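You operate a simulated robot arm through the tools that you are given. There is no shell and no other tool.

You run a simulated robot arm. Do the job below in one go: nothing can be reset, and whatever is moved stays where it is left.

JOB
Stand each napkin in the ring of its colour, on the place mat.
Fine: both rings go on the mat.

It is judged by the outcome, as a careful person would: the job done as asked, and still so three seconds after it is handed in. It fails if anything else is knocked over, pushed out of place, dropped, spilled or broken. Flat cloth is picked up by pressing the open fingertips on it (5 to 10 N) and closing them slowly along it; thin cloth reads only 2 to 8 mm in the jaws.

ROBOT AND FRAMES
A 7-joint arm with a two-finger gripper, fixed in place. Base frame: the origin is at the foot of the arm, x ahead of it, y to its left, z up; the work surface is at about z = 0. Lengths are in m, angles in degrees, forces in N, time in s.
With the tool pointing down near the work surface it reaches from about 0.26 to 0.6 m from the base axis. Its first joint turns from -143.0 to 143.0 degrees. Payload 1.08 kg.
Tool frame: the origin (TCP) lies between the finger pads and is the grasp point; the fingertips stand 0.016 m ahead of it; z points along the fingers, y is the line along which they close. The gripper opens to 0.088 m. The gripper's body begins 0.058 m behind the TCP.
Orientation is that of the tool frame in the base frame, as a unit quaternion [x, y, z, w]. With the fingers straight down and closing along the base's y, the tool's x points along the base's -x, its y along +y and its z along -z.

CONTROLS
- The arm moves only by the tool move_arm. Its argument "plan" is a list of rows, each a list of 7 numbers: the shift along the tool's x, y, z in units of 300 mm (1.0 is 300 mm), then the turn, a rotation vector about the tool's x, y, z in units of 90 degrees (1.0 is 90 degrees), then the closure in counts, from 0 (fully open) to 255 (shut). In form: [[tx, ty, tz, ax, ay, az, gripper], ...]. A call has 1 to 20 rows; each row is the pose to reach, as a shift and turn from the pose commanded when the call began, along the tool's axes at that moment. A call with a number of a shift or a turn outside -1 to 1 is refused whole. A row lasts 0.2 s, in which the tool goes at most 0.05 m and 8.6 degrees; a call with a longer step from one row to the next is refused whole, and so is a gripper value outside its range. A pose out of reach is approached as far as the arm can. The call stops where the force on the tool passes 40 N (or 10 N more than at its start, if that is more) or the arm is blocked; 0.2 s more then pass. Each finger halts on what it meets, pressing with about 20 N; the grip force reading is that of the motor and also rises with nothing between the fingers. The clock runs only during rows and for 0.2 s after the last one: add rows that repeat a pose to give the fingers time. The reply holds the time, the measured pose of the TCP, the force on the tool along the base axes, the opening and the grip force, in the units named above and with some noise, with the torque about the TCP (base axes, N m) and any sound that the robot's microphone picked up.
- Cameras (640 x 400 px; columns grow to the right, rows downward): "scene" is fixed at [0.2201, 0.6487, 0.7439]; the picture's right is [-0.81, -0.58, 0.00], its down [-0.40, 0.56, -0.73] and it looks along [0.42, -0.59, -0.68] (base axes); focal length 362 px, centre (320, 200). "wrist" rides on the gripper at [0.082, -0.008, -0.092] in the tool frame; the picture's right is [0.10, 0.99, 0.00], its down [-0.70, 0.07, -0.71] and it looks along [-0.71, 0.07, 0.71] (tool axes); focal length 256 px, centre (320, 200). There is no depth. A picture from a camera that has moved, and an enlarged one, comes with that camera's place and axes in the base frame and with its lens.
- grab_frame(camera): a new picture of that camera. It takes no simulated time.
- zoom(camera, box): a new picture of the part [left, top, right, bottom] of that camera's present view, enlarged. It takes no simulated time.
- job_done(): hands the job in; it is judged then, once.

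Nothing tells you positions but the pictures and the camera data. Unless the task says otherwise, let go and move clear before handing in.

The tools are called after "Request:" as a command line: name --pt "numbers of a row" for each row, then --argument value for the rest, lists and objects as JSON in quotes. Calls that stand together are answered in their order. move_arm: Moves the arm, as the interface text tells. Its arguments: {"type":"object","properties":{"plan":{"type":"array","items":{"type":"array","items":{"type":"number"}}}},"required":["plan"]} The other tools are called the same way: grab_frame (camera) takes a picture; zoom (camera, box) takes an enlarged picture of a part of a camera's view; job_done () hands the job in.

At the start:

```text
time: 0.0
eef_pos: [0.4552, 0.1992, 0.3346]
orientation: [-0.001, 1.0, 0.0, 0.0]
force: [-0.2, -0.1, -0.6]
ft_torque: [-0.01, -0.02, -0.01]
width: 0.088
grip_force: 0.1
```

scene: 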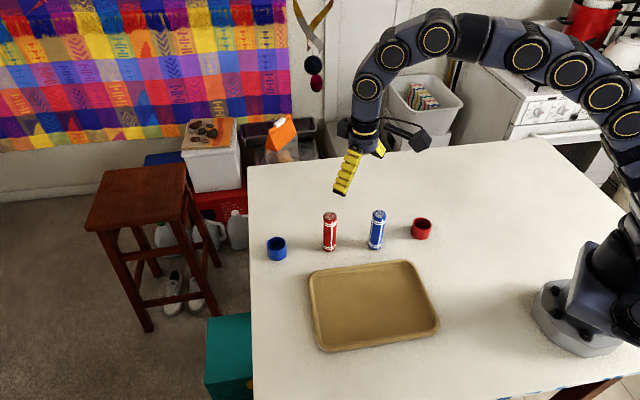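
wrist: 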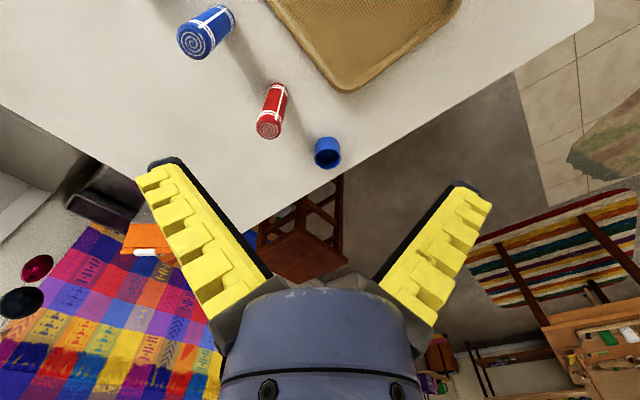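

I see two rolled napkins (red, blue) standing on the table, a blue ring and a red ring on either side of them, and a tan tray-like mat nearer the scene camera. I'll look closer before moving.

Request:
zoom --camera "scene" --box '[250, 190, 450, 315]'

Request:
zoom --camera "scene" --box '[290, 240, 450, 360]'

Request:
zoom --camera "wrist" --box '[160, 0, 480, 200]'

```text
3.20 times, centred on (350, 252) of scene
camera zoom: at [0.2201, 0.6487, 0.7439], right [-0.81, -0.58, 0.0], down [-0.4, 0.56, -0.73], along [0.42, -0.59, -0.68], focal length 1159 px, centre (224, 32)
```

zoom: 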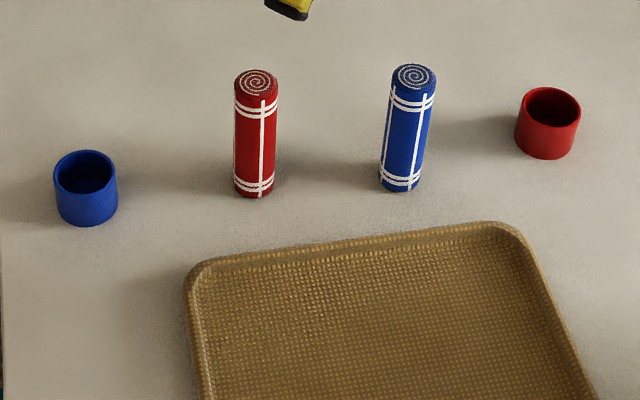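

```text
3.33 times, centred on (370, 300) of scene
camera zoom: at [0.2201, 0.6487, 0.7439], right [-0.81, -0.58, 0.0], down [-0.4, 0.56, -0.73], along [0.42, -0.59, -0.68], focal length 1208 px, centre (153, -133)
```

zoom: 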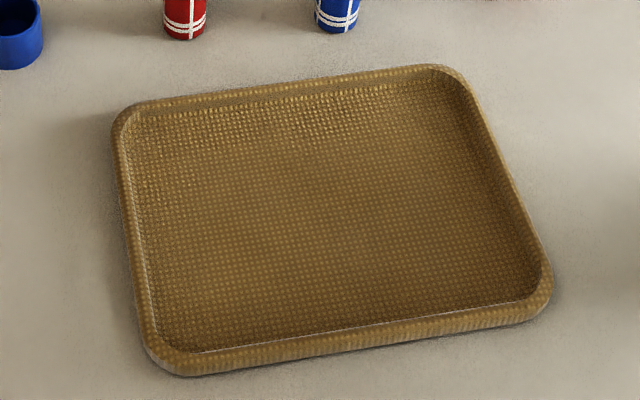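

```text
2.00 times, centred on (320, 100) of wrist
camera zoom: at [0.3731, 0.1897, 0.4256], right [-0.1, 0.99, 0.0], down [0.7, 0.07, 0.71], along [0.7, 0.07, -0.71], focal length 512 px, centre (320, 400)
```

zoom: 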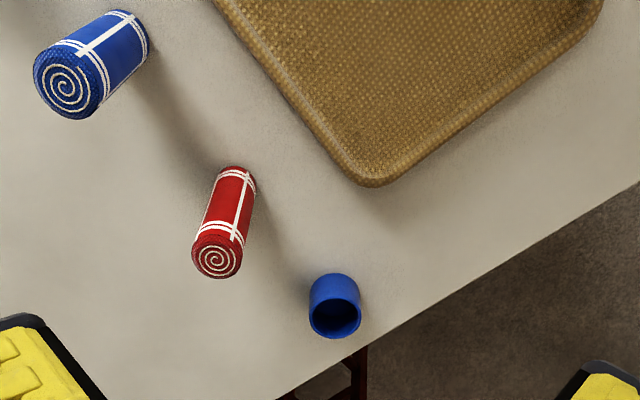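

The red ring is near (0.38, -0.05), the blue napkin near (0.457, 0.066), the red napkin near (0.553, 0.139), and the blue ring near (0.652, 0.233). The blue ring is far out. The mat is centred near (0.386, 0.209) and turned about 45°. I'll hover above the red ring first to get a better fix.

Request:
move_arm --pt "0.042 -0.137 0 0 0 0 0" --pt "0.085 -0.275 0 0 0 0 0" --pt "0.127 -0.412 0 0 0 0 0" --pt "0.169 -0.549 0 0 0 0 0" --pt "0.212 -0.687 0 0 0 0 0" --pt "0.254 -0.824 0 0 0 0 0" --pt "0.254 -0.824 0.15 0 0 0 0" --pt "0.254 -0.824 0.3 0 0 0 0" --pt "0.254 -0.824 0.449 0 0 0 0" --pt "0.254 -0.824 0.449 0 0 0 0"

Request:
grab_frame --camera "wrist"

Request:
grab_frame --camera "scene"

```text
time: 2.2
eef_pos: [0.3795, -0.0484, 0.2014]
orientation: [0.0, 1.0, 0.0, -0.002]
force: [0.8, -0.2, 0.7]
ft_torque: [0.01, 0.0, -0.02]
width: 0.0879
grip_force: 0.0
```

```text
taken
camera wrist: at [0.297, -0.0585, 0.2917], right [-0.1, 0.99, 0.0], down [0.7, 0.07, 0.71], along [0.7, 0.07, -0.71], focal length 256 px, centre (320, 200)
```

wrist: 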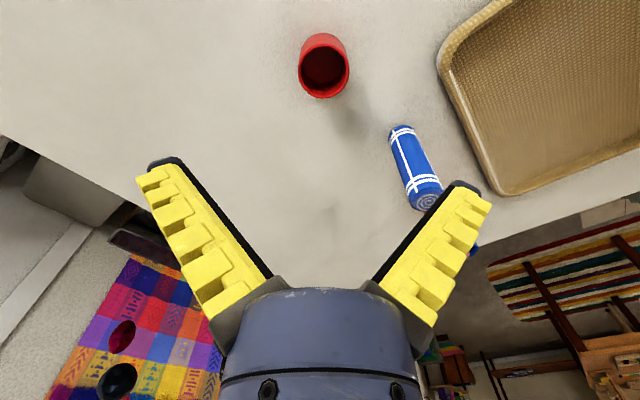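

```text
taken
```

scene: 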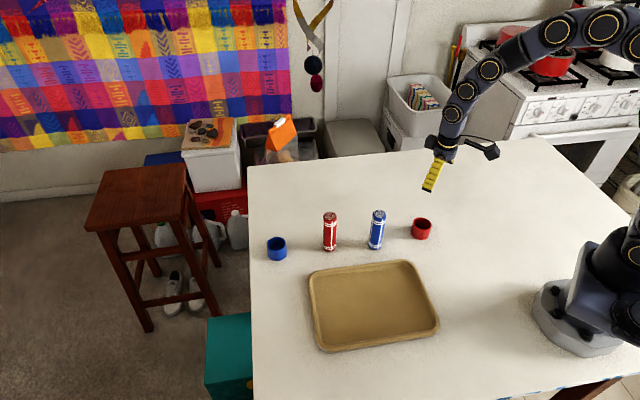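

The red ring shows close to under the TCP. I'll zoom in to pin its centre and size.

Request:
zoom --camera "wrist" --box '[270, 20, 370, 120]'

Request:
zoom --camera "scene" --box '[391, 204, 451, 254]'

Request:
zoom --camera "wrist" --box '[420, 0, 640, 220]'

```text
4.00 times, centred on (320, 70) of wrist
camera zoom: at [0.297, -0.0585, 0.2917], right [-0.1, 0.99, 0.0], down [0.7, 0.07, 0.71], along [0.7, 0.07, -0.71], focal length 1024 px, centre (320, 720)
```

zoom: 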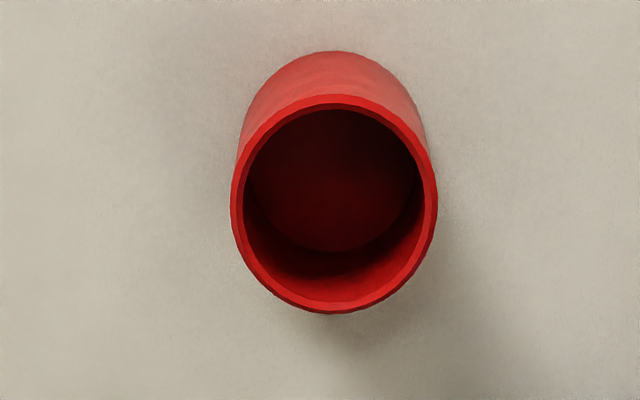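

```text
8.00 times, centred on (421, 229) of scene
camera zoom: at [0.2201, 0.6487, 0.7439], right [-0.81, -0.58, 0.0], down [-0.4, 0.56, -0.73], along [0.42, -0.59, -0.68], focal length 2898 px, centre (-488, -32)
```

zoom: 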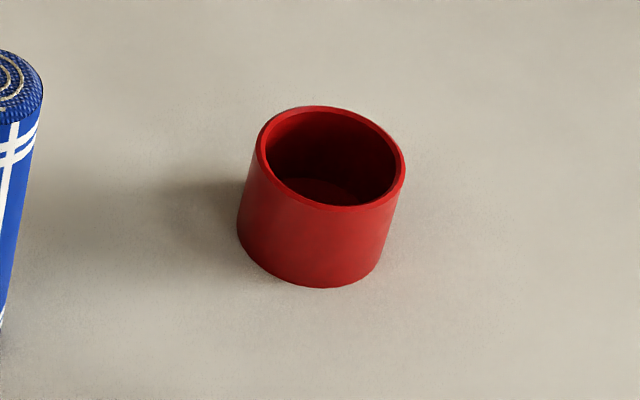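

```text
1.82 times, centred on (530, 110) of wrist
camera zoom: at [0.297, -0.0585, 0.2917], right [-0.1, 0.99, 0.0], down [0.7, 0.07, 0.71], along [0.7, 0.07, -0.71], focal length 465 px, centre (-62, 364)
```

zoom: 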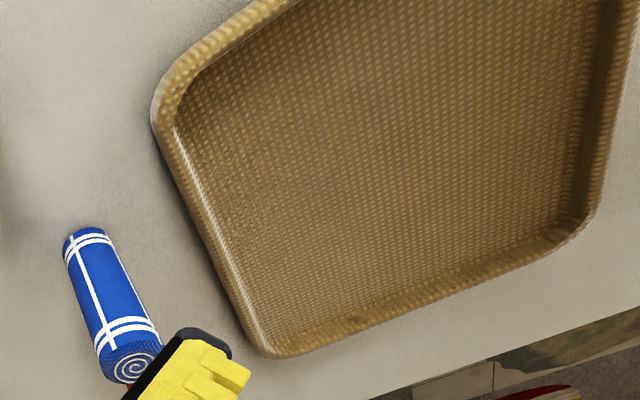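

The red ring is about 48 mm across and 36 mm high, centred near (0.3805, -0.047). I'll lower over it with the fingers open and close gently.

Request:
move_arm --pt "-0.0035 0.004 0.15 0 0 0 0" --pt "-0.0035 0.004 0.3 0 0 0 0" --pt "-0.0035 0.004 0.42 0 0 0 0" --pt "-0.0035 0.004 0.5 0 0 0 0" --pt "-0.0035 0.004 0.56 0 0 0 0" --pt "-0.0035 0.004 0.593 0 0 0 0" --pt "-0.0035 0.004 0.593 0 0 0 0"

Request:
grab_frame --camera "wrist"

Request:
zoom --camera "scene" --box '[380, 180, 480, 260]'

```text
time: 3.8
eef_pos: [0.3797, -0.0461, 0.0233]
orientation: [-0.002, 1.0, 0.0, 0.0]
force: [0.2, 0.2, 0.3]
ft_torque: [-0.04, 0.02, -0.01]
width: 0.088
grip_force: 0.1
```

```text
taken
camera wrist: at [0.2974, -0.0564, 0.1139], right [-0.1, 0.99, 0.0], down [0.7, 0.07, 0.71], along [0.71, 0.07, -0.7], focal length 256 px, centre (320, 200)
```

wrist: 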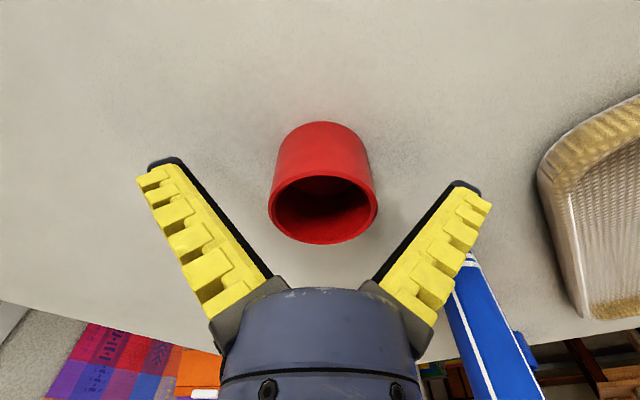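

```text
5.00 times, centred on (430, 220) of scene
camera zoom: at [0.2201, 0.6487, 0.7439], right [-0.81, -0.58, 0.0], down [-0.4, 0.56, -0.73], along [0.42, -0.59, -0.68], focal length 1811 px, centre (-230, 100)
```

zoom: 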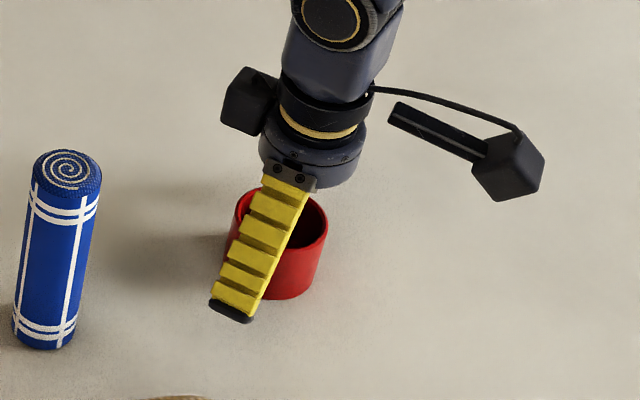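

The ring sits centred between the open fingers. Closing gently now.

Request:
move_arm --pt "0 0 0 0 0 0 50" --pt "0 0 0 0 0 0 80" --pt "0 0 0 0 0 0 100" --pt "0 0 0 0 0 0 110" --pt "0 0 0 0 0 0 118" --pt "0 0 0 0 0 0 126" --pt "0 0 0 0 0 0 140" --pt "0 0 0 0 0 0 140"

```text
time: 5.6
eef_pos: [0.3785, -0.0475, 0.0233]
orientation: [-0.001, 1.0, 0.0, -0.001]
force: [-0.4, -0.6, 2.6]
ft_torque: [0.06, -0.06, -0.03]
width: 0.0452
grip_force: 20.1
```

The ring is held (45 mm, 20 N). Lifting straight up well clear of the napkins.

Request:
move_arm --pt "0 0 -0.03 0 0 0 140" --pt "0 0 -0.15 0 0 0 140" --pt "0 0 -0.3 0 0 0 140" --pt "0 0 -0.45 0 0 0 140" --pt "0 0 -0.6 0 0 0 140" --pt "0 0 -0.6 0 0 0 140"

Request:
grab_frame --camera "wrist"

```text
time: 7.0
eef_pos: [0.3779, -0.0473, 0.2044]
orientation: [-0.001, 1.0, 0.0, -0.001]
force: [0.5, 0.1, 0.1]
ft_torque: [0.01, 0.02, -0.01]
width: 0.0451
grip_force: 20.0
```

```text
taken
camera wrist: at [0.2969, -0.0567, 0.2954], right [-0.1, 0.99, 0.0], down [0.7, 0.07, 0.71], along [0.7, 0.07, -0.71], focal length 256 px, centre (320, 200)
```

wrist: 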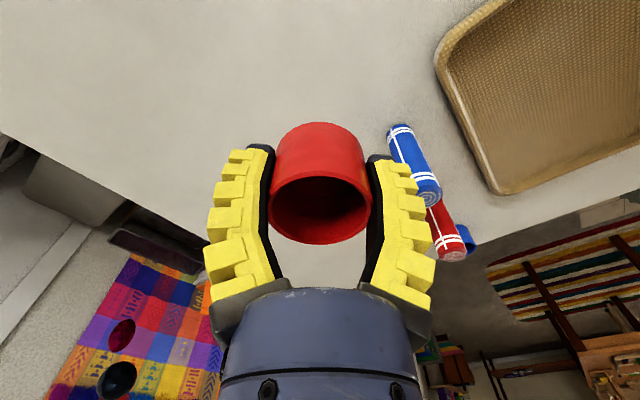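

The ring lifted cleanly. Now carrying it over to the far half of the mat at the same height.

Request:
move_arm --pt "-0.0196 0.139 0 0 0 0 140" --pt "-0.0391 0.278 0 0 0 0 140" --pt "-0.0587 0.417 0 0 0 0 140" --pt "-0.0783 0.557 0 0 0 0 140" --pt "-0.0979 0.696 0 0 0 0 140" --pt "-0.1174 0.835 0 0 0 0 140" --pt "-0.137 0.974 0 0 0 0 140" --pt "-0.137 0.974 0 0 0 0 140"

Request:
grab_frame --camera "wrist"

Request:
grab_frame --camera "scene"

```text
time: 8.8
eef_pos: [0.4199, 0.2449, 0.2013]
orientation: [0.0, 1.0, 0.0, 0.0]
force: [-1.1, -0.6, -0.5]
ft_torque: [0.0, 0.02, 0.02]
width: 0.0451
grip_force: 20.5
```

```text
taken
camera wrist: at [0.3381, 0.2352, 0.2922], right [-0.1, 0.99, 0.0], down [0.7, 0.07, 0.71], along [0.7, 0.07, -0.71], focal length 256 px, centre (320, 200)
```

wrist: 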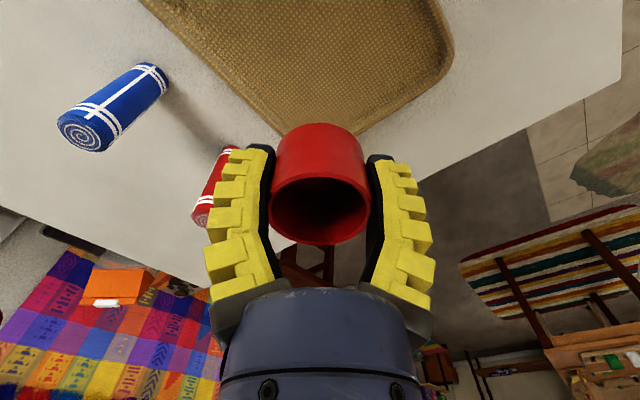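

```text
taken
```

scene: 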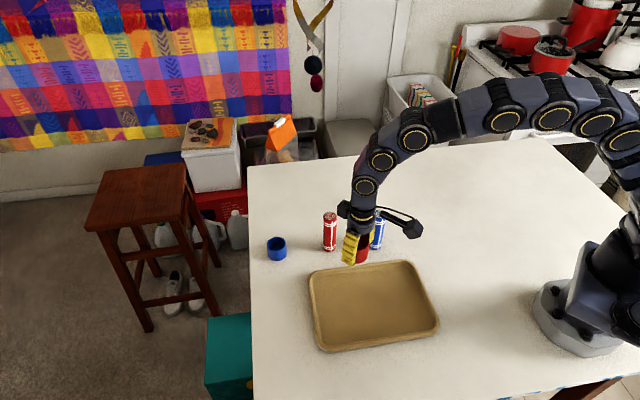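

I'm over the mat at (0.42, 0.245). Lowering to just above it, then creeping down to feel for contact.

Request:
move_arm --pt "0 0 0.15 0 0 0 140" --pt "0 0 0.3 0 0 0 140" --pt "0 0 0.43 0 0 0 140" --pt "0 0 0.51 0 0 0 140" --pt "0 0 0.553 0 0 0 140" --pt "0 0 0.553 0 0 0 140"

Request:
zoom --camera "scene" --box '[300, 200, 460, 300]'

Request:
grab_frame --camera "wrist"

```text
time: 10.2
eef_pos: [0.4226, 0.2445, 0.0354]
orientation: [0.0, 1.0, 0.0, -0.001]
force: [0.2, -0.1, -0.9]
ft_torque: [-0.03, -0.04, 0.03]
width: 0.045
grip_force: 19.7
```

```text
4.00 times, centred on (380, 250) of scene
camera zoom: at [0.2201, 0.6487, 0.7439], right [-0.81, -0.58, 0.0], down [-0.4, 0.56, -0.73], along [0.42, -0.59, -0.68], focal length 1449 px, centre (80, 0)
```

zoom: 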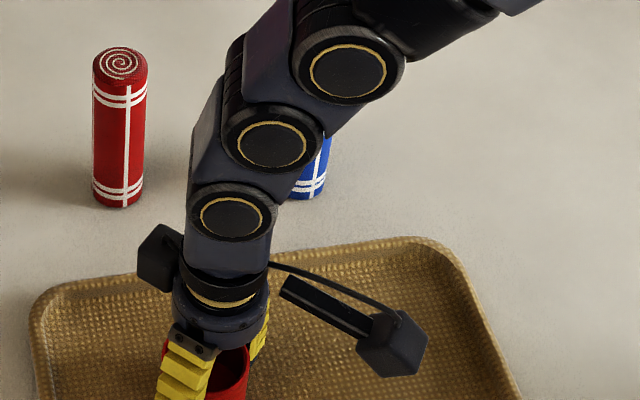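

```text
taken
camera wrist: at [0.3387, 0.2343, 0.1262], right [-0.1, 0.99, 0.0], down [0.7, 0.07, 0.71], along [0.71, 0.07, -0.7], focal length 256 px, centre (320, 200)
```

wrist: 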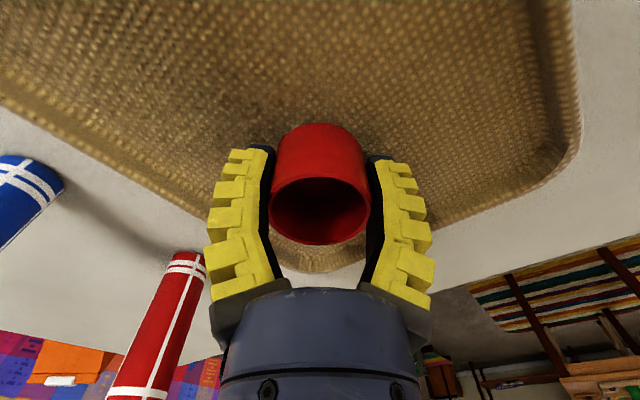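

Request:
move_arm --pt "0 0 0.0067 0 0 0 140" --pt "0 0 0.0133 0 0 0 140" --pt "0 0 0.0167 0 0 0 140" --pt "0 0 0.0167 0 0 0 140"

```text
time: 11.2
eef_pos: [0.4213, 0.2452, 0.031]
orientation: [-0.001, 1.0, 0.0, 0.001]
force: [0.4, 1.4, -1.9]
ft_torque: [0.03, -0.03, 0.0]
width: 0.0446
grip_force: 19.8
```

Request:
move_arm --pt "0 0 0.0033 0 0 0 140" --pt "0 0 0.0067 0 0 0 140" --pt "0 0 0.0067 0 0 0 140"

```text
time: 12.0
eef_pos: [0.4199, 0.2463, 0.0284]
orientation: [-0.001, 1.0, 0.0, 0.0]
force: [0.6, -0.5, -0.1]
ft_torque: [-0.03, -0.03, -0.02]
width: 0.0447
grip_force: 19.9
```

Request:
move_arm --pt "0 0 0.0033 0 0 0 140" --pt "0 0 0.0067 0 0 0 140" --pt "0 0 0.0067 0 0 0 140"

Request:
zoom --camera "scene" --box '[310, 250, 400, 310]'

```text
time: 12.8
eef_pos: [0.4207, 0.2454, 0.0277]
orientation: [0.0, 1.0, 0.0, 0.001]
force: [-4.9, 3.0, 13.2]
ft_torque: [0.04, 0.0, -0.02]
width: 0.0451
grip_force: 19.9
```

```text
6.67 times, centred on (355, 280) of scene
camera zoom: at [0.2201, 0.6487, 0.7439], right [-0.81, -0.58, 0.0], down [-0.4, 0.56, -0.73], along [0.42, -0.59, -0.68], focal length 2415 px, centre (87, -333)
```

zoom: 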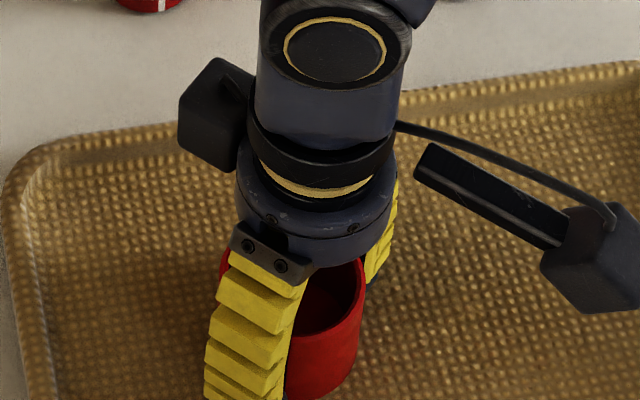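

I feel contact with the mat floor (13 N at TCP z≈0.0277). I'll ease off half a millimetre and open slowly, then lift off.

Request:
move_arm --pt "0 0 -0.0017 0 0 0 140" --pt "0 0 -0.0017 0 0 0 128" --pt "0 0 -0.0017 0 0 0 118" --pt "0 0 -0.0017 0 0 0 105" --pt "0 0 -0.0017 0 0 0 85" --pt "0 0 -0.0017 0 0 0 60" --pt "0 0 -0.0017 0 0 0 40" --pt "0 0 -0.0017 0 0 0 40"

Request:
grab_frame --camera "wrist"

```text
time: 14.6
eef_pos: [0.4206, 0.2449, 0.0272]
orientation: [-0.001, 1.0, 0.0, 0.0]
force: [0.2, 0.3, 0.1]
ft_torque: [0.02, -0.02, 0.01]
width: 0.0765
grip_force: 2.2
```

```text
taken
camera wrist: at [0.3385, 0.2353, 0.1189], right [-0.1, 0.99, 0.0], down [0.7, 0.07, 0.71], along [0.7, 0.07, -0.71], focal length 256 px, centre (320, 200)
```

wrist: 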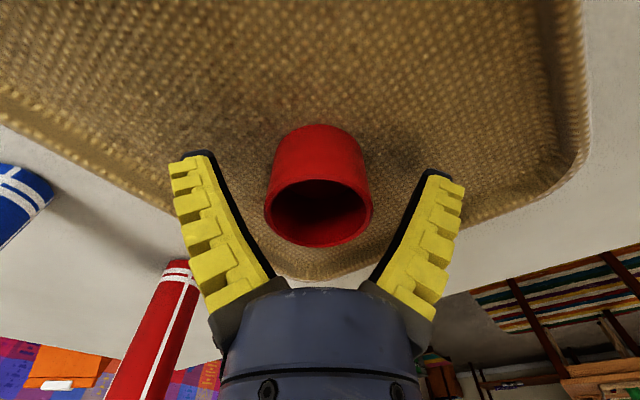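

The ring is released and standing on the mat. I'll lift straight up, then look at both the ring and the red napkin.

Request:
move_arm --pt "0 0 -0.06 0 0 0 30" --pt "0 0 -0.16 0 0 0 0" --pt "0 0 -0.32 0 0 0 0" --pt "0 0 -0.48 0 0 0 0" --pt "0 0 -0.64 0 0 0 0" --pt "0 0 -0.64 0 0 0 0"

Request:
zoom --camera "wrist" --box '[270, 20, 370, 120]'

Request:
grab_frame --camera "wrist"

Request:
grab_frame --camera "scene"

```text
time: 16.0
eef_pos: [0.4232, 0.247, 0.2172]
orientation: [0.0, 1.0, 0.0, 0.001]
force: [0.3, -0.2, 0.0]
ft_torque: [0.0, -0.03, 0.0]
width: 0.0882
grip_force: 0.1
```

```text
4.00 times, centred on (320, 70) of wrist
camera zoom: at [0.3413, 0.2364, 0.3084], right [-0.1, 0.99, 0.0], down [0.7, 0.07, 0.71], along [0.71, 0.07, -0.71], focal length 1024 px, centre (320, 720)
```

zoom: 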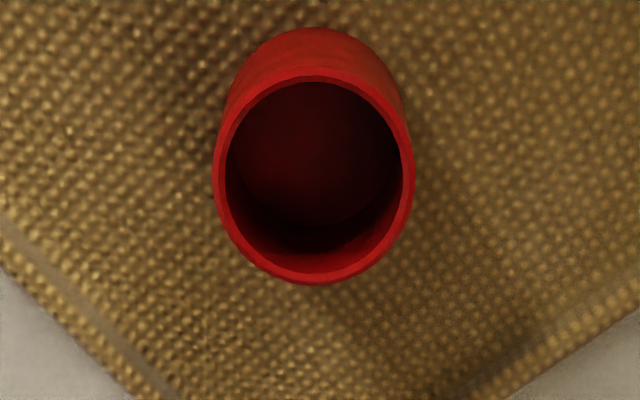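

```text
taken
camera wrist: at [0.3413, 0.2364, 0.3084], right [-0.1, 0.99, 0.0], down [0.7, 0.07, 0.71], along [0.71, 0.07, -0.71], focal length 256 px, centre (320, 200)
```

wrist: 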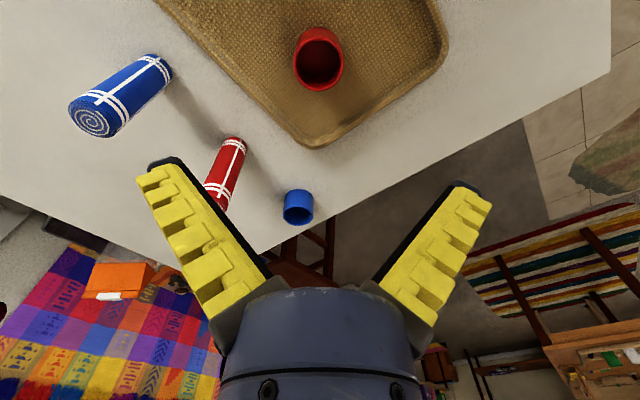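

```text
taken
```

scene: 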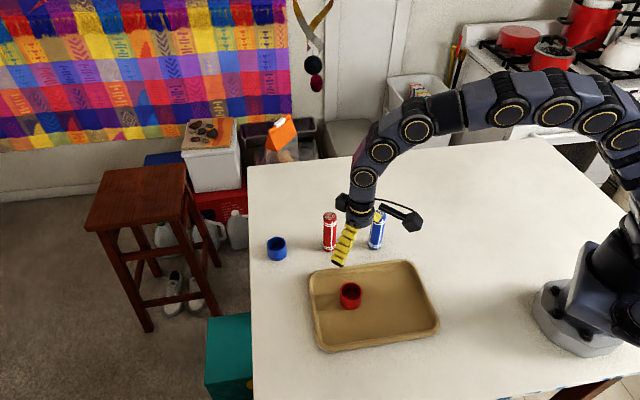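

The red ring stands on the mat, roughly at (0.422, 0.244). Next I hover over the red napkin to fix its position.

Request:
move_arm --pt "-0.11 -0.088 0 0 0 0 0" --pt "-0.22 -0.177 0 0 0 0 0" --pt "-0.33 -0.265 0 0 0 0 0" --pt "-0.44 -0.353 0 0 0 0 0" --pt "-0.44 -0.353 0 0 0 0 0"

Request:
grab_frame --camera "wrist"

Request:
zoom --camera "wrist" --box '[270, 20, 370, 120]'

```text
time: 17.2
eef_pos: [0.5549, 0.1378, 0.221]
orientation: [-0.001, 1.0, 0.0, -0.001]
force: [-0.7, -0.9, -0.2]
ft_torque: [0.03, 0.01, -0.01]
width: 0.088
grip_force: 0.0
```

```text
taken
camera wrist: at [0.4719, 0.1286, 0.3117], right [-0.1, 0.99, 0.0], down [0.7, 0.07, 0.71], along [0.7, 0.07, -0.71], focal length 256 px, centre (320, 200)
```

wrist: 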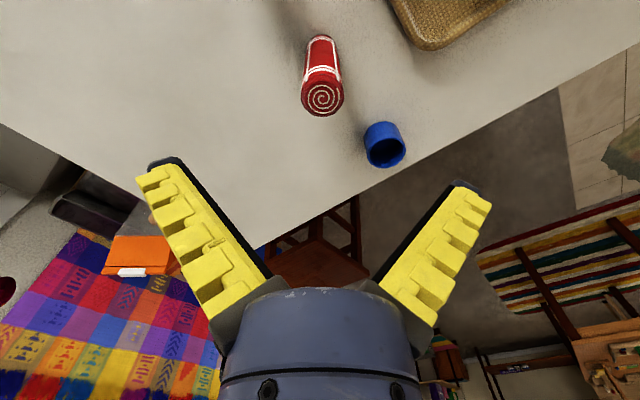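

```text
4.00 times, centred on (320, 70) of wrist
camera zoom: at [0.4719, 0.1286, 0.3117], right [-0.1, 0.99, 0.0], down [0.7, 0.07, 0.71], along [0.7, 0.07, -0.71], focal length 1024 px, centre (320, 720)
```

zoom: 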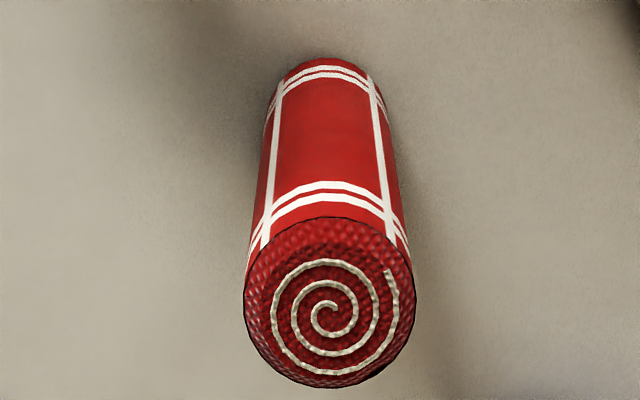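

The red napkin is about 33 mm across and 118 mm tall, centred near (0.553, 0.140), so I'm almost right above it. Descending to grip its upper part.

Request:
move_arm --pt "0 0.0033 0.12 0 0 0 0" --pt "0 0.0033 0.24 0 0 0 0" --pt "0 0.0033 0.34 0 0 0 0" --pt "0 0.0033 0.41 0 0 0 0" --pt "0 0.0033 0.448 0 0 0 0" --pt "0 0.0033 0.448 0 0 0 0"

Request:
grab_frame --camera "wrist"

Request:
zoom --camera "scene" --box '[250, 170, 410, 270]'

```text
time: 18.6
eef_pos: [0.5532, 0.1387, 0.085]
orientation: [-0.001, 1.0, 0.0, 0.0]
force: [0.3, 0.2, -1.1]
ft_torque: [0.02, 0.04, 0.01]
width: 0.088
grip_force: 0.1
```

```text
taken
camera wrist: at [0.4704, 0.1295, 0.176], right [-0.1, 0.99, 0.0], down [0.7, 0.07, 0.71], along [0.7, 0.07, -0.71], focal length 256 px, centre (320, 200)
```

wrist: 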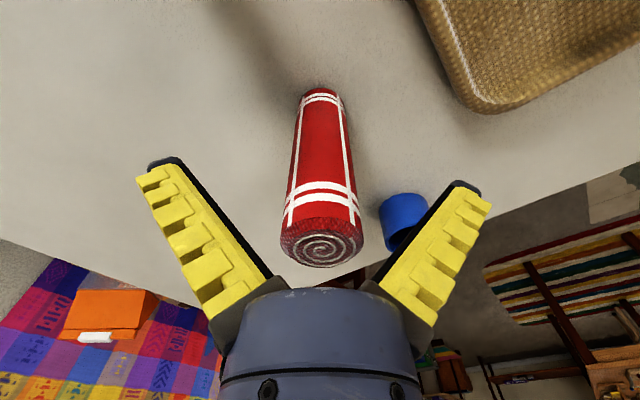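

```text
4.00 times, centred on (330, 220) of scene
camera zoom: at [0.2201, 0.6487, 0.7439], right [-0.81, -0.58, 0.0], down [-0.4, 0.56, -0.73], along [0.42, -0.59, -0.68], focal length 1449 px, centre (280, 120)
```

zoom: 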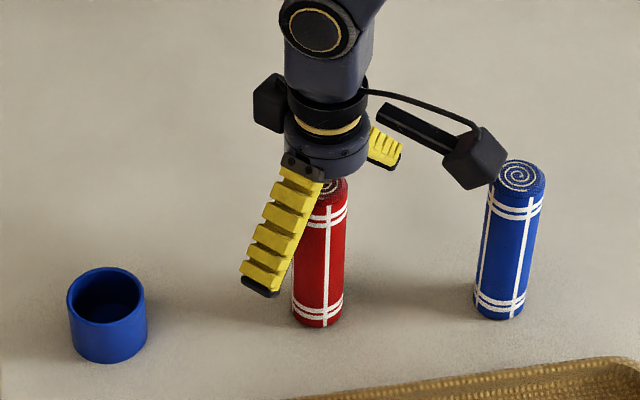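

The napkin is centred between the fingers. Closing slowly.

Request:
move_arm --pt "0 0 0 0 0 0 60" --pt "0 0 0 0 0 0 110" --pt "0 0 0 0 0 0 130" --pt "0 0 0 0 0 0 142" --pt "0 0 0 0 0 0 152" --pt "0 0 0 0 0 0 162" --pt "0 0 0 0 0 0 175" --pt "0 0 0 0 0 0 190" --pt "0 0 0 0 0 0 190"

Request:
grab_frame --camera "wrist"

```text
time: 20.6
eef_pos: [0.5533, 0.1391, 0.0868]
orientation: [-0.001, 1.0, 0.0, 0.001]
force: [-1.7, 1.3, 11.5]
ft_torque: [-0.01, 0.08, 0.0]
width: 0.0236
grip_force: 20.1
```

```text
taken
camera wrist: at [0.4707, 0.1298, 0.1769], right [-0.1, 0.99, 0.0], down [0.7, 0.07, 0.71], along [0.71, 0.07, -0.7], focal length 256 px, centre (320, 200)
```

wrist: 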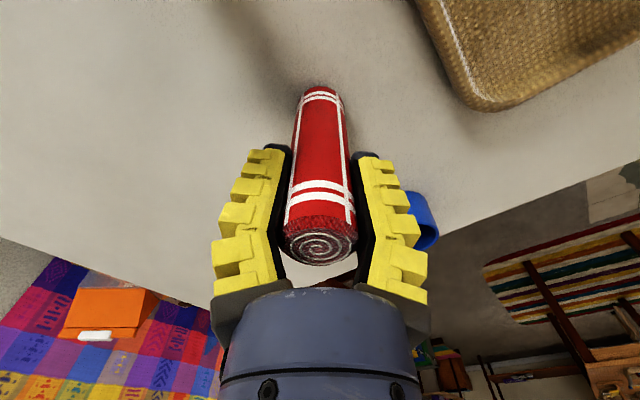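

The napkin is gripped (20 N). Lifting it 12 cm and checking how it hangs.

Request:
move_arm --pt "0 0 -0.02 0 0 0 190" --pt "0 0 -0.1 0 0 0 190" --pt "0 0 -0.2 0 0 0 190" --pt "0 0 -0.3 0 0 0 190" --pt "0 0 -0.4 0 0 0 190" --pt "0 0 -0.4 0 0 0 190"

Request:
grab_frame --camera "wrist"

Request:
zoom --camera "scene" --box '[250, 130, 410, 250]'

```text
time: 22.0
eef_pos: [0.5541, 0.1416, 0.2049]
orientation: [-0.002, 1.0, 0.0, -0.002]
force: [0.8, 0.9, 0.0]
ft_torque: [0.02, 0.0, 0.02]
width: 0.0236
grip_force: 20.1
```

```text
taken
camera wrist: at [0.4713, 0.1321, 0.296], right [-0.1, 0.99, 0.0], down [0.7, 0.07, 0.71], along [0.7, 0.07, -0.71], focal length 256 px, centre (320, 200)
```

wrist: 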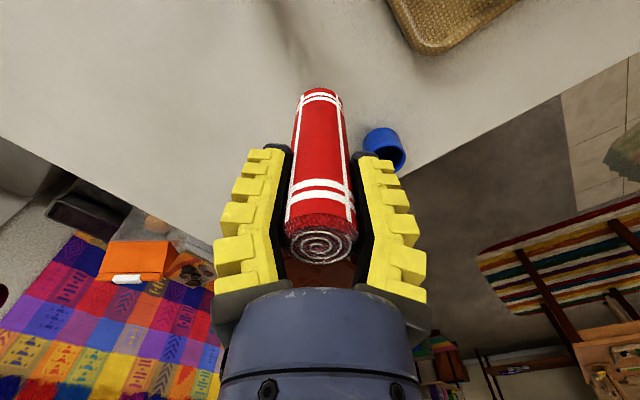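

```text
3.33 times, centred on (330, 190) of scene
camera zoom: at [0.2201, 0.6487, 0.7439], right [-0.81, -0.58, 0.0], down [-0.4, 0.56, -0.73], along [0.42, -0.59, -0.68], focal length 1208 px, centre (287, 233)
```

zoom: 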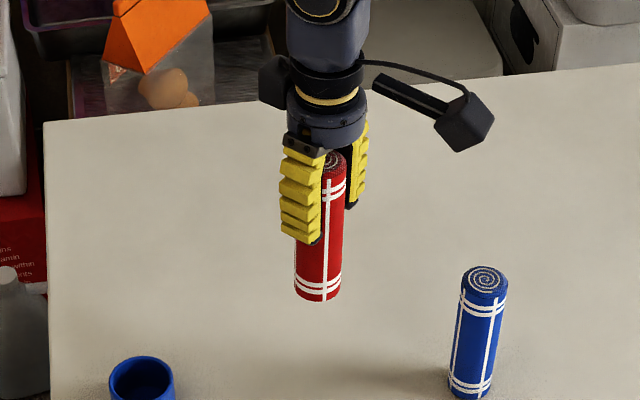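

Request:
zoom --camera "wrist" --box '[240, 70, 400, 270]'

```text
2.00 times, centred on (320, 170) of wrist
camera zoom: at [0.4713, 0.1321, 0.296], right [-0.1, 0.99, 0.0], down [0.7, 0.07, 0.71], along [0.7, 0.07, -0.71], focal length 512 px, centre (320, 260)
```

zoom: 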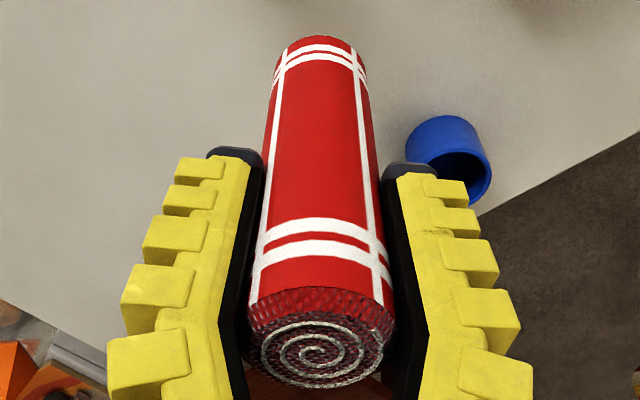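

It hangs vertically. I'll carry it over the red ring and hover with its bottom just above the ring's rim, to check alignment from both cameras.

Request:
move_arm --pt "0.11 0.086 0 0 0 0 190" --pt "0.22 0.172 0 0 0 0 190" --pt "0.33 0.259 0 0 0 0 190" --pt "0.4417 0.3453 0 0 0 0 190" --pt "0.4417 0.3453 0.1 0 0 0 190" --pt "0.4417 0.3453 0.2 0 0 0 190" --pt "0.4417 0.3453 0.2 0 0 0 190"

Request:
zoom --camera "wrist" --box '[240, 50, 400, 250]'

Request:
zoom --camera "scene" --box '[310, 240, 400, 310]'

```text
time: 23.6
eef_pos: [0.4197, 0.2439, 0.1468]
orientation: [0.001, 1.0, -0.001, 0.0]
force: [-0.3, -0.9, -0.8]
ft_torque: [0.0, 0.01, 0.0]
width: 0.0236
grip_force: 20.2
```

```text
2.00 times, centred on (320, 150) of wrist
camera zoom: at [0.3381, 0.2341, 0.2383], right [-0.1, 0.99, 0.0], down [0.7, 0.07, 0.71], along [0.7, 0.07, -0.71], focal length 512 px, centre (320, 300)
```

zoom: 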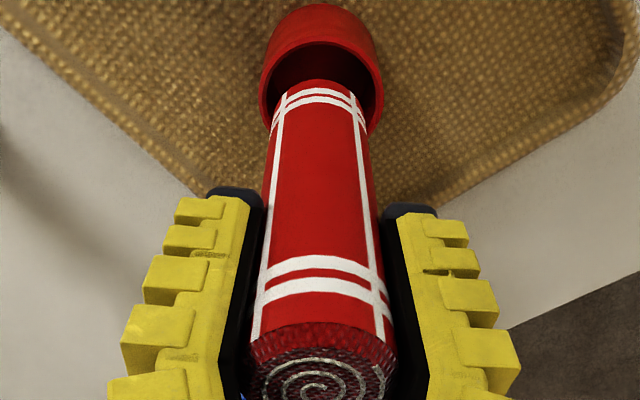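

```text
5.71 times, centred on (355, 275) of scene
camera zoom: at [0.2201, 0.6487, 0.7439], right [-0.81, -0.58, 0.0], down [-0.4, 0.56, -0.73], along [0.42, -0.59, -0.68], focal length 2070 px, centre (120, -229)
```

zoom: 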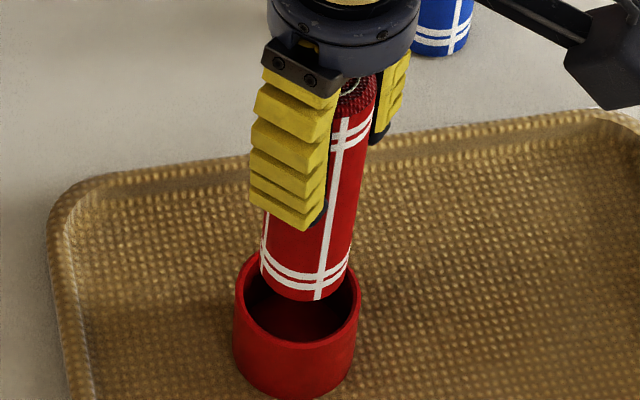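

Request:
zoom --camera "scene" --box '[335, 265, 385, 305]'

Request:
zoom --camera "wrist" --box '[280, 45, 360, 125]'

```text
10.00 times, centred on (360, 285) of scene
camera zoom: at [0.2201, 0.6487, 0.7439], right [-0.81, -0.58, 0.0], down [-0.4, 0.56, -0.73], along [0.42, -0.59, -0.68], focal length 3622 px, centre (-80, -650)
```

zoom: 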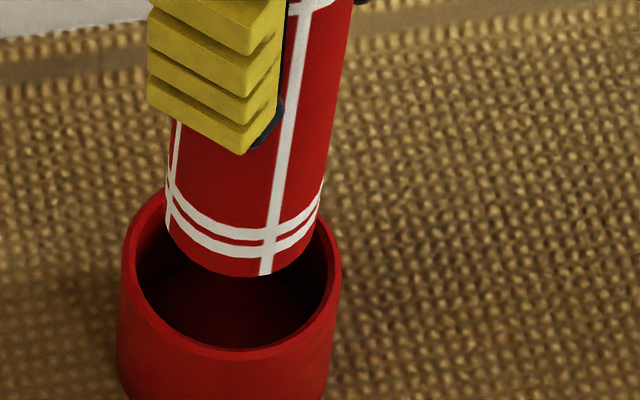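

```text
5.00 times, centred on (320, 85) of wrist
camera zoom: at [0.3381, 0.2341, 0.2383], right [-0.1, 0.99, 0.0], down [0.7, 0.07, 0.71], along [0.7, 0.07, -0.71], focal length 1280 px, centre (320, 775)
```

zoom: 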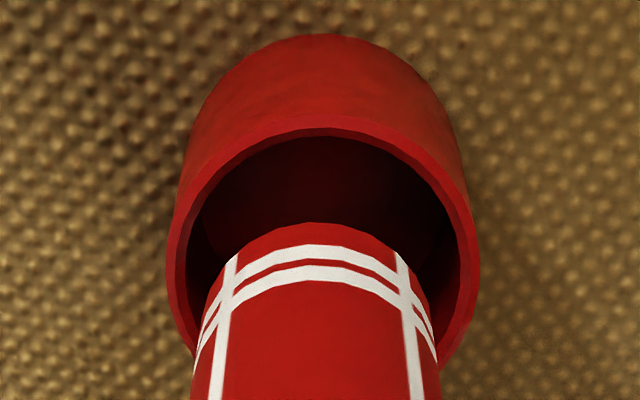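

The napkin is about 1 mm off in y, well within the ring's clearance. I'll nudge it and lower it partway into the ring.

Request:
move_arm --pt "0 0.004 0 0 0 0 190" --pt "0 0.004 0.03 0 0 0 190" --pt "0 0.004 0.06 0 0 0 190" --pt "0 0.004 0.085 0 0 0 190" --pt "0 0.004 0.085 0 0 0 190"

Request:
zoom --camera "scene" --box '[335, 265, 385, 305]'

Request:
zoom --camera "wrist" --box '[280, 45, 360, 125]'

```text
time: 24.8
eef_pos: [0.4207, 0.2445, 0.1197]
orientation: [0.0, 1.0, 0.001, 0.001]
force: [0.0, -0.2, 0.1]
ft_torque: [-0.02, 0.01, 0.01]
width: 0.0258
grip_force: 16.0
```

```text
10.00 times, centred on (360, 285) of scene
camera zoom: at [0.2201, 0.6487, 0.7439], right [-0.81, -0.58, 0.0], down [-0.4, 0.56, -0.73], along [0.42, -0.59, -0.68], focal length 3622 px, centre (-80, -650)
```

zoom: 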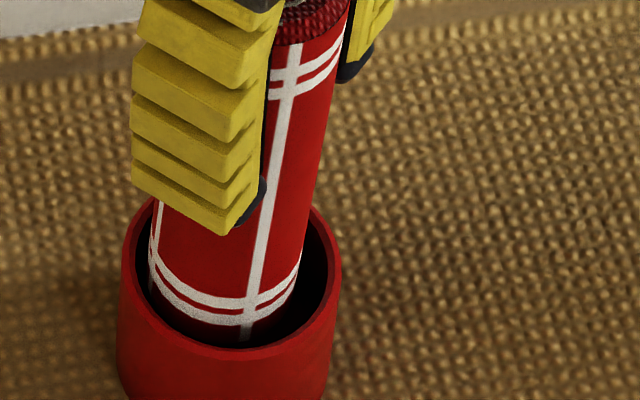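

```text
5.00 times, centred on (320, 85) of wrist
camera zoom: at [0.3392, 0.2355, 0.211], right [-0.1, 0.99, 0.0], down [0.7, 0.07, 0.71], along [0.71, 0.07, -0.7], focal length 1280 px, centre (320, 775)
```

zoom: 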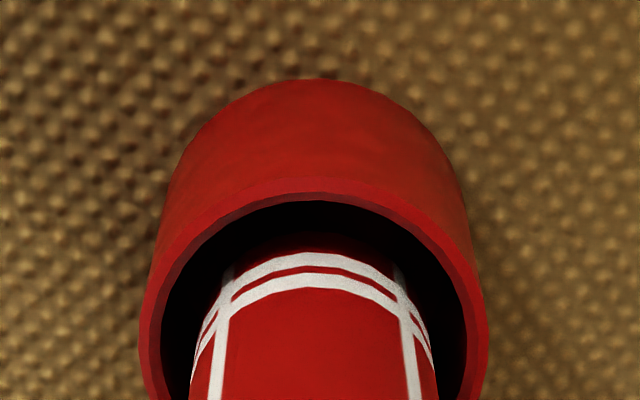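

The napkin is entering the ring freely with no side force. Continuing down in small steps.

Request:
move_arm --pt "0 0 0 0 0 0 205" --pt "0 0 0.02 0 0 0 205" --pt "0 0 0.04 0 0 0 205" --pt "0 0 0.057 0 0 0 205" --pt "0 0 0.067 0 0 0 205" --pt "0 0 0.067 0 0 0 205"

Request:
zoom --camera "scene" --box '[325, 240, 385, 305]'

```text
time: 26.2
eef_pos: [0.4194, 0.2453, 0.1003]
orientation: [0.0, 1.0, -0.001, 0.0]
force: [0.5, -0.7, -0.2]
ft_torque: [-0.02, 0.01, -0.01]
width: 0.0231
grip_force: 20.0
```

```text
6.15 times, centred on (355, 272) of scene
camera zoom: at [0.2201, 0.6487, 0.7439], right [-0.81, -0.58, 0.0], down [-0.4, 0.56, -0.73], along [0.42, -0.59, -0.68], focal length 2229 px, centre (105, -246)
```

zoom: 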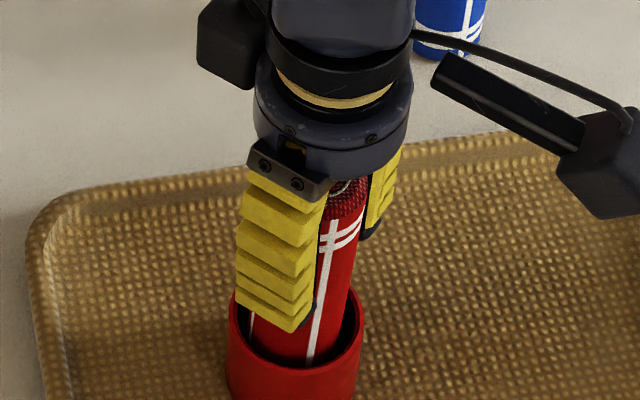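

Request:
move_arm --pt "0 0 0.0067 0 0 0 205" --pt "0 0 0.0133 0 0 0 205" --pt "0 0 0.0133 0 0 0 205"

```text
time: 27.0
eef_pos: [0.4211, 0.2468, 0.0964]
orientation: [0.0, 1.0, 0.001, 0.001]
force: [2.8, -0.4, 17.4]
ft_torque: [-0.05, -0.06, -0.01]
width: 0.0247
grip_force: 20.0
```

I feel the bottom at 17 N, so the napkin is seated in the ring. I'll back off slightly, then open slowly.

Request:
move_arm --pt "0 0 -0.004 0 0 0 205" --pt "0 0 -0.004 0 0 0 190" --pt "0 0 -0.004 0 0 0 175" --pt "0 0 -0.004 0 0 0 160" --pt "0 0 -0.004 0 0 0 140" --pt "0 0 -0.004 0 0 0 110" --pt "0 0 -0.004 0 0 0 70" --pt "0 0 -0.004 0 0 0 30" --pt "0 0 -0.004 0 0 0 0" --pt "0 0 -0.004 0 0 0 0"

Request:
zoom --camera "scene" --box '[310, 220, 420, 310]'

Request:
grab_frame --camera "wrist"

```text
time: 29.2
eef_pos: [0.4197, 0.2466, 0.0958]
orientation: [-0.001, 1.0, 0.001, 0.001]
force: [-0.7, 0.6, -0.1]
ft_torque: [0.04, -0.01, 0.02]
width: 0.0882
grip_force: 0.0
```

```text
4.44 times, centred on (365, 265) of scene
camera zoom: at [0.2201, 0.6487, 0.7439], right [-0.81, -0.58, 0.0], down [-0.4, 0.56, -0.73], along [0.42, -0.59, -0.68], focal length 1610 px, centre (120, -89)
```

zoom: 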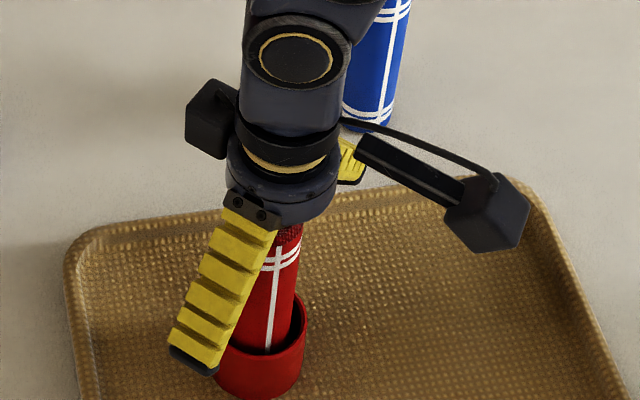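

```text
taken
camera wrist: at [0.3383, 0.2367, 0.1879], right [-0.1, 0.99, 0.0], down [0.7, 0.07, 0.71], along [0.7, 0.07, -0.71], focal length 256 px, centre (320, 200)
```

wrist: 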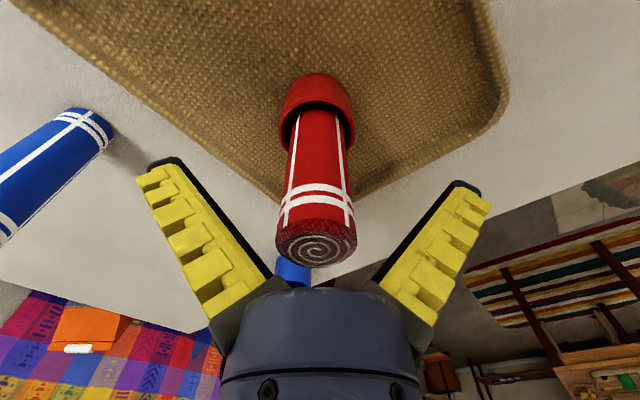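

The red napkin stands by itself in its ring. Lifting straight up clear of it.

Request:
move_arm --pt "0 0 -0.08 0 0 0 0" --pt "0 0 -0.2 0 0 0 0" --pt "0 0 -0.36 0 0 0 0" --pt "0 0 -0.51 0 0 0 0" --pt "0 0 -0.51 0 0 0 0"

Request:
grab_frame --camera "wrist"

Request:
grab_frame --camera "scene"

```text
time: 30.4
eef_pos: [0.419, 0.2449, 0.2494]
orientation: [-0.001, 1.0, 0.0, 0.0]
force: [0.0, -0.5, 0.6]
ft_torque: [-0.01, 0.03, -0.01]
width: 0.0879
grip_force: 0.0
```

```text
taken
camera wrist: at [0.3372, 0.235, 0.3409], right [-0.1, 0.99, 0.0], down [0.7, 0.07, 0.71], along [0.7, 0.07, -0.71], focal length 256 px, centre (320, 200)
```

wrist: 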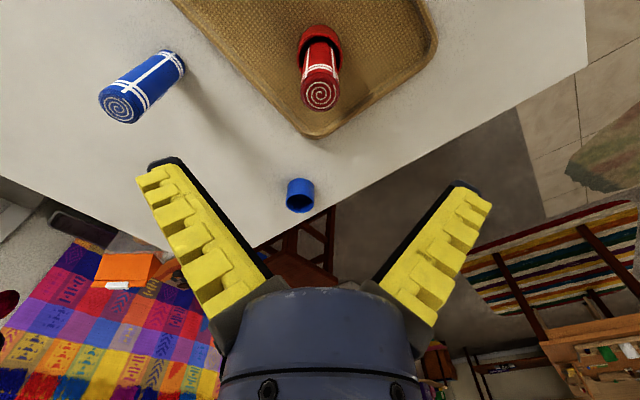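

```text
taken
```

scene: 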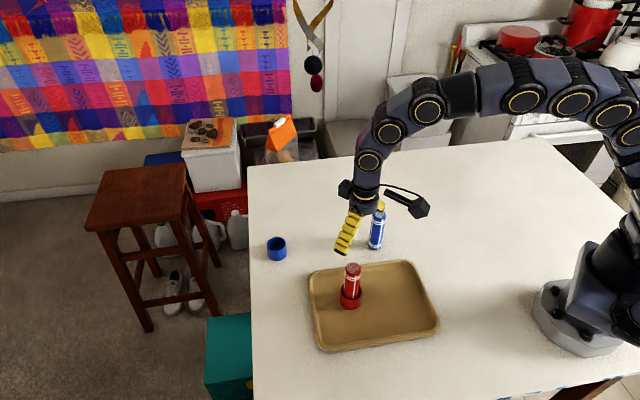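

Now the blue ring: it lies about 0.69 m out at azimuth ≈19.6°, beyond vertical reach, so I'll need a tilted grasp. First I'll go to r≈0.58 along that direction and yaw the tool to face it.

Request:
move_arm --pt "-0.1045 -0.042 0 0 0 -0.0545 0" --pt "-0.209 -0.084 0 0 0 -0.109 0" --pt "-0.3135 -0.126 0 0 0 -0.1634 0" --pt "-0.418 -0.168 0 0 0 -0.2178 0" --pt "-0.418 -0.168 0 0 0 -0.2178 0"

Request:
grab_frame --camera "wrist"

Request:
grab_frame --camera "scene"

```text
time: 31.6
eef_pos: [0.5451, 0.1913, 0.2492]
orientation: [-0.171, 0.985, 0.0, -0.001]
force: [-0.7, -0.3, 0.0]
ft_torque: [-0.02, 0.0, 0.0]
width: 0.088
grip_force: 0.0
```

```text
taken
camera wrist: at [0.4718, 0.1548, 0.3404], right [-0.43, 0.9, 0.0], down [0.64, 0.3, 0.71], along [0.64, 0.31, -0.71], focal length 256 px, centre (320, 200)
```

wrist: 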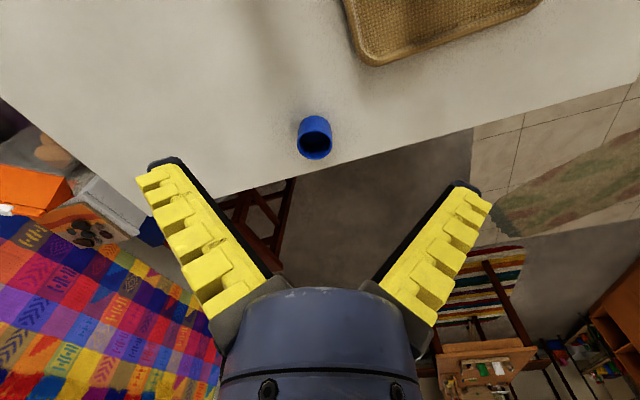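

```text
taken
```

scene: 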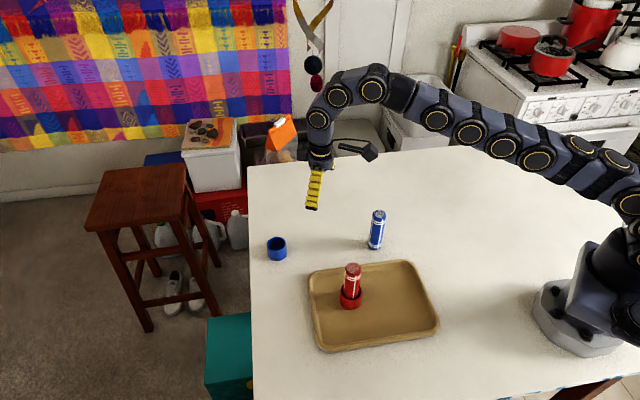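

Request:
zoom --camera "wrist" --box '[265, 90, 365, 190]'

Request:
zoom --camera "scene" --box '[252, 225, 302, 265]'

```text
4.00 times, centred on (315, 140) of wrist
camera zoom: at [0.4718, 0.1548, 0.3404], right [-0.43, 0.9, 0.0], down [0.64, 0.3, 0.71], along [0.64, 0.31, -0.71], focal length 1024 px, centre (340, 440)
```

zoom: 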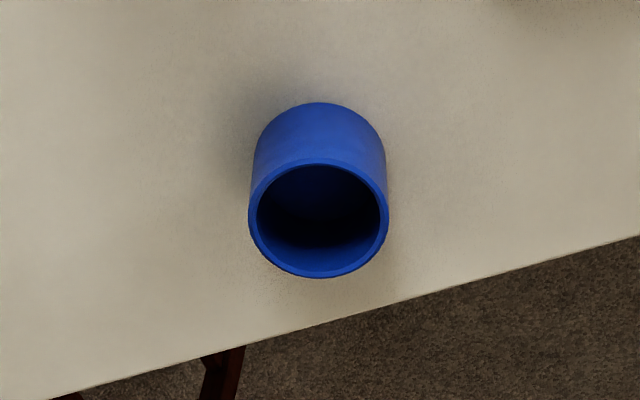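

```text
10.00 times, centred on (277, 245) of scene
camera zoom: at [0.2201, 0.6487, 0.7439], right [-0.81, -0.58, 0.0], down [-0.4, 0.56, -0.73], along [0.42, -0.59, -0.68], focal length 3622 px, centre (750, -250)
```

zoom: 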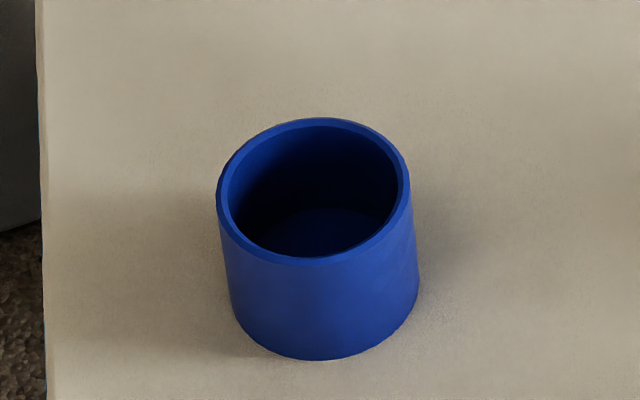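

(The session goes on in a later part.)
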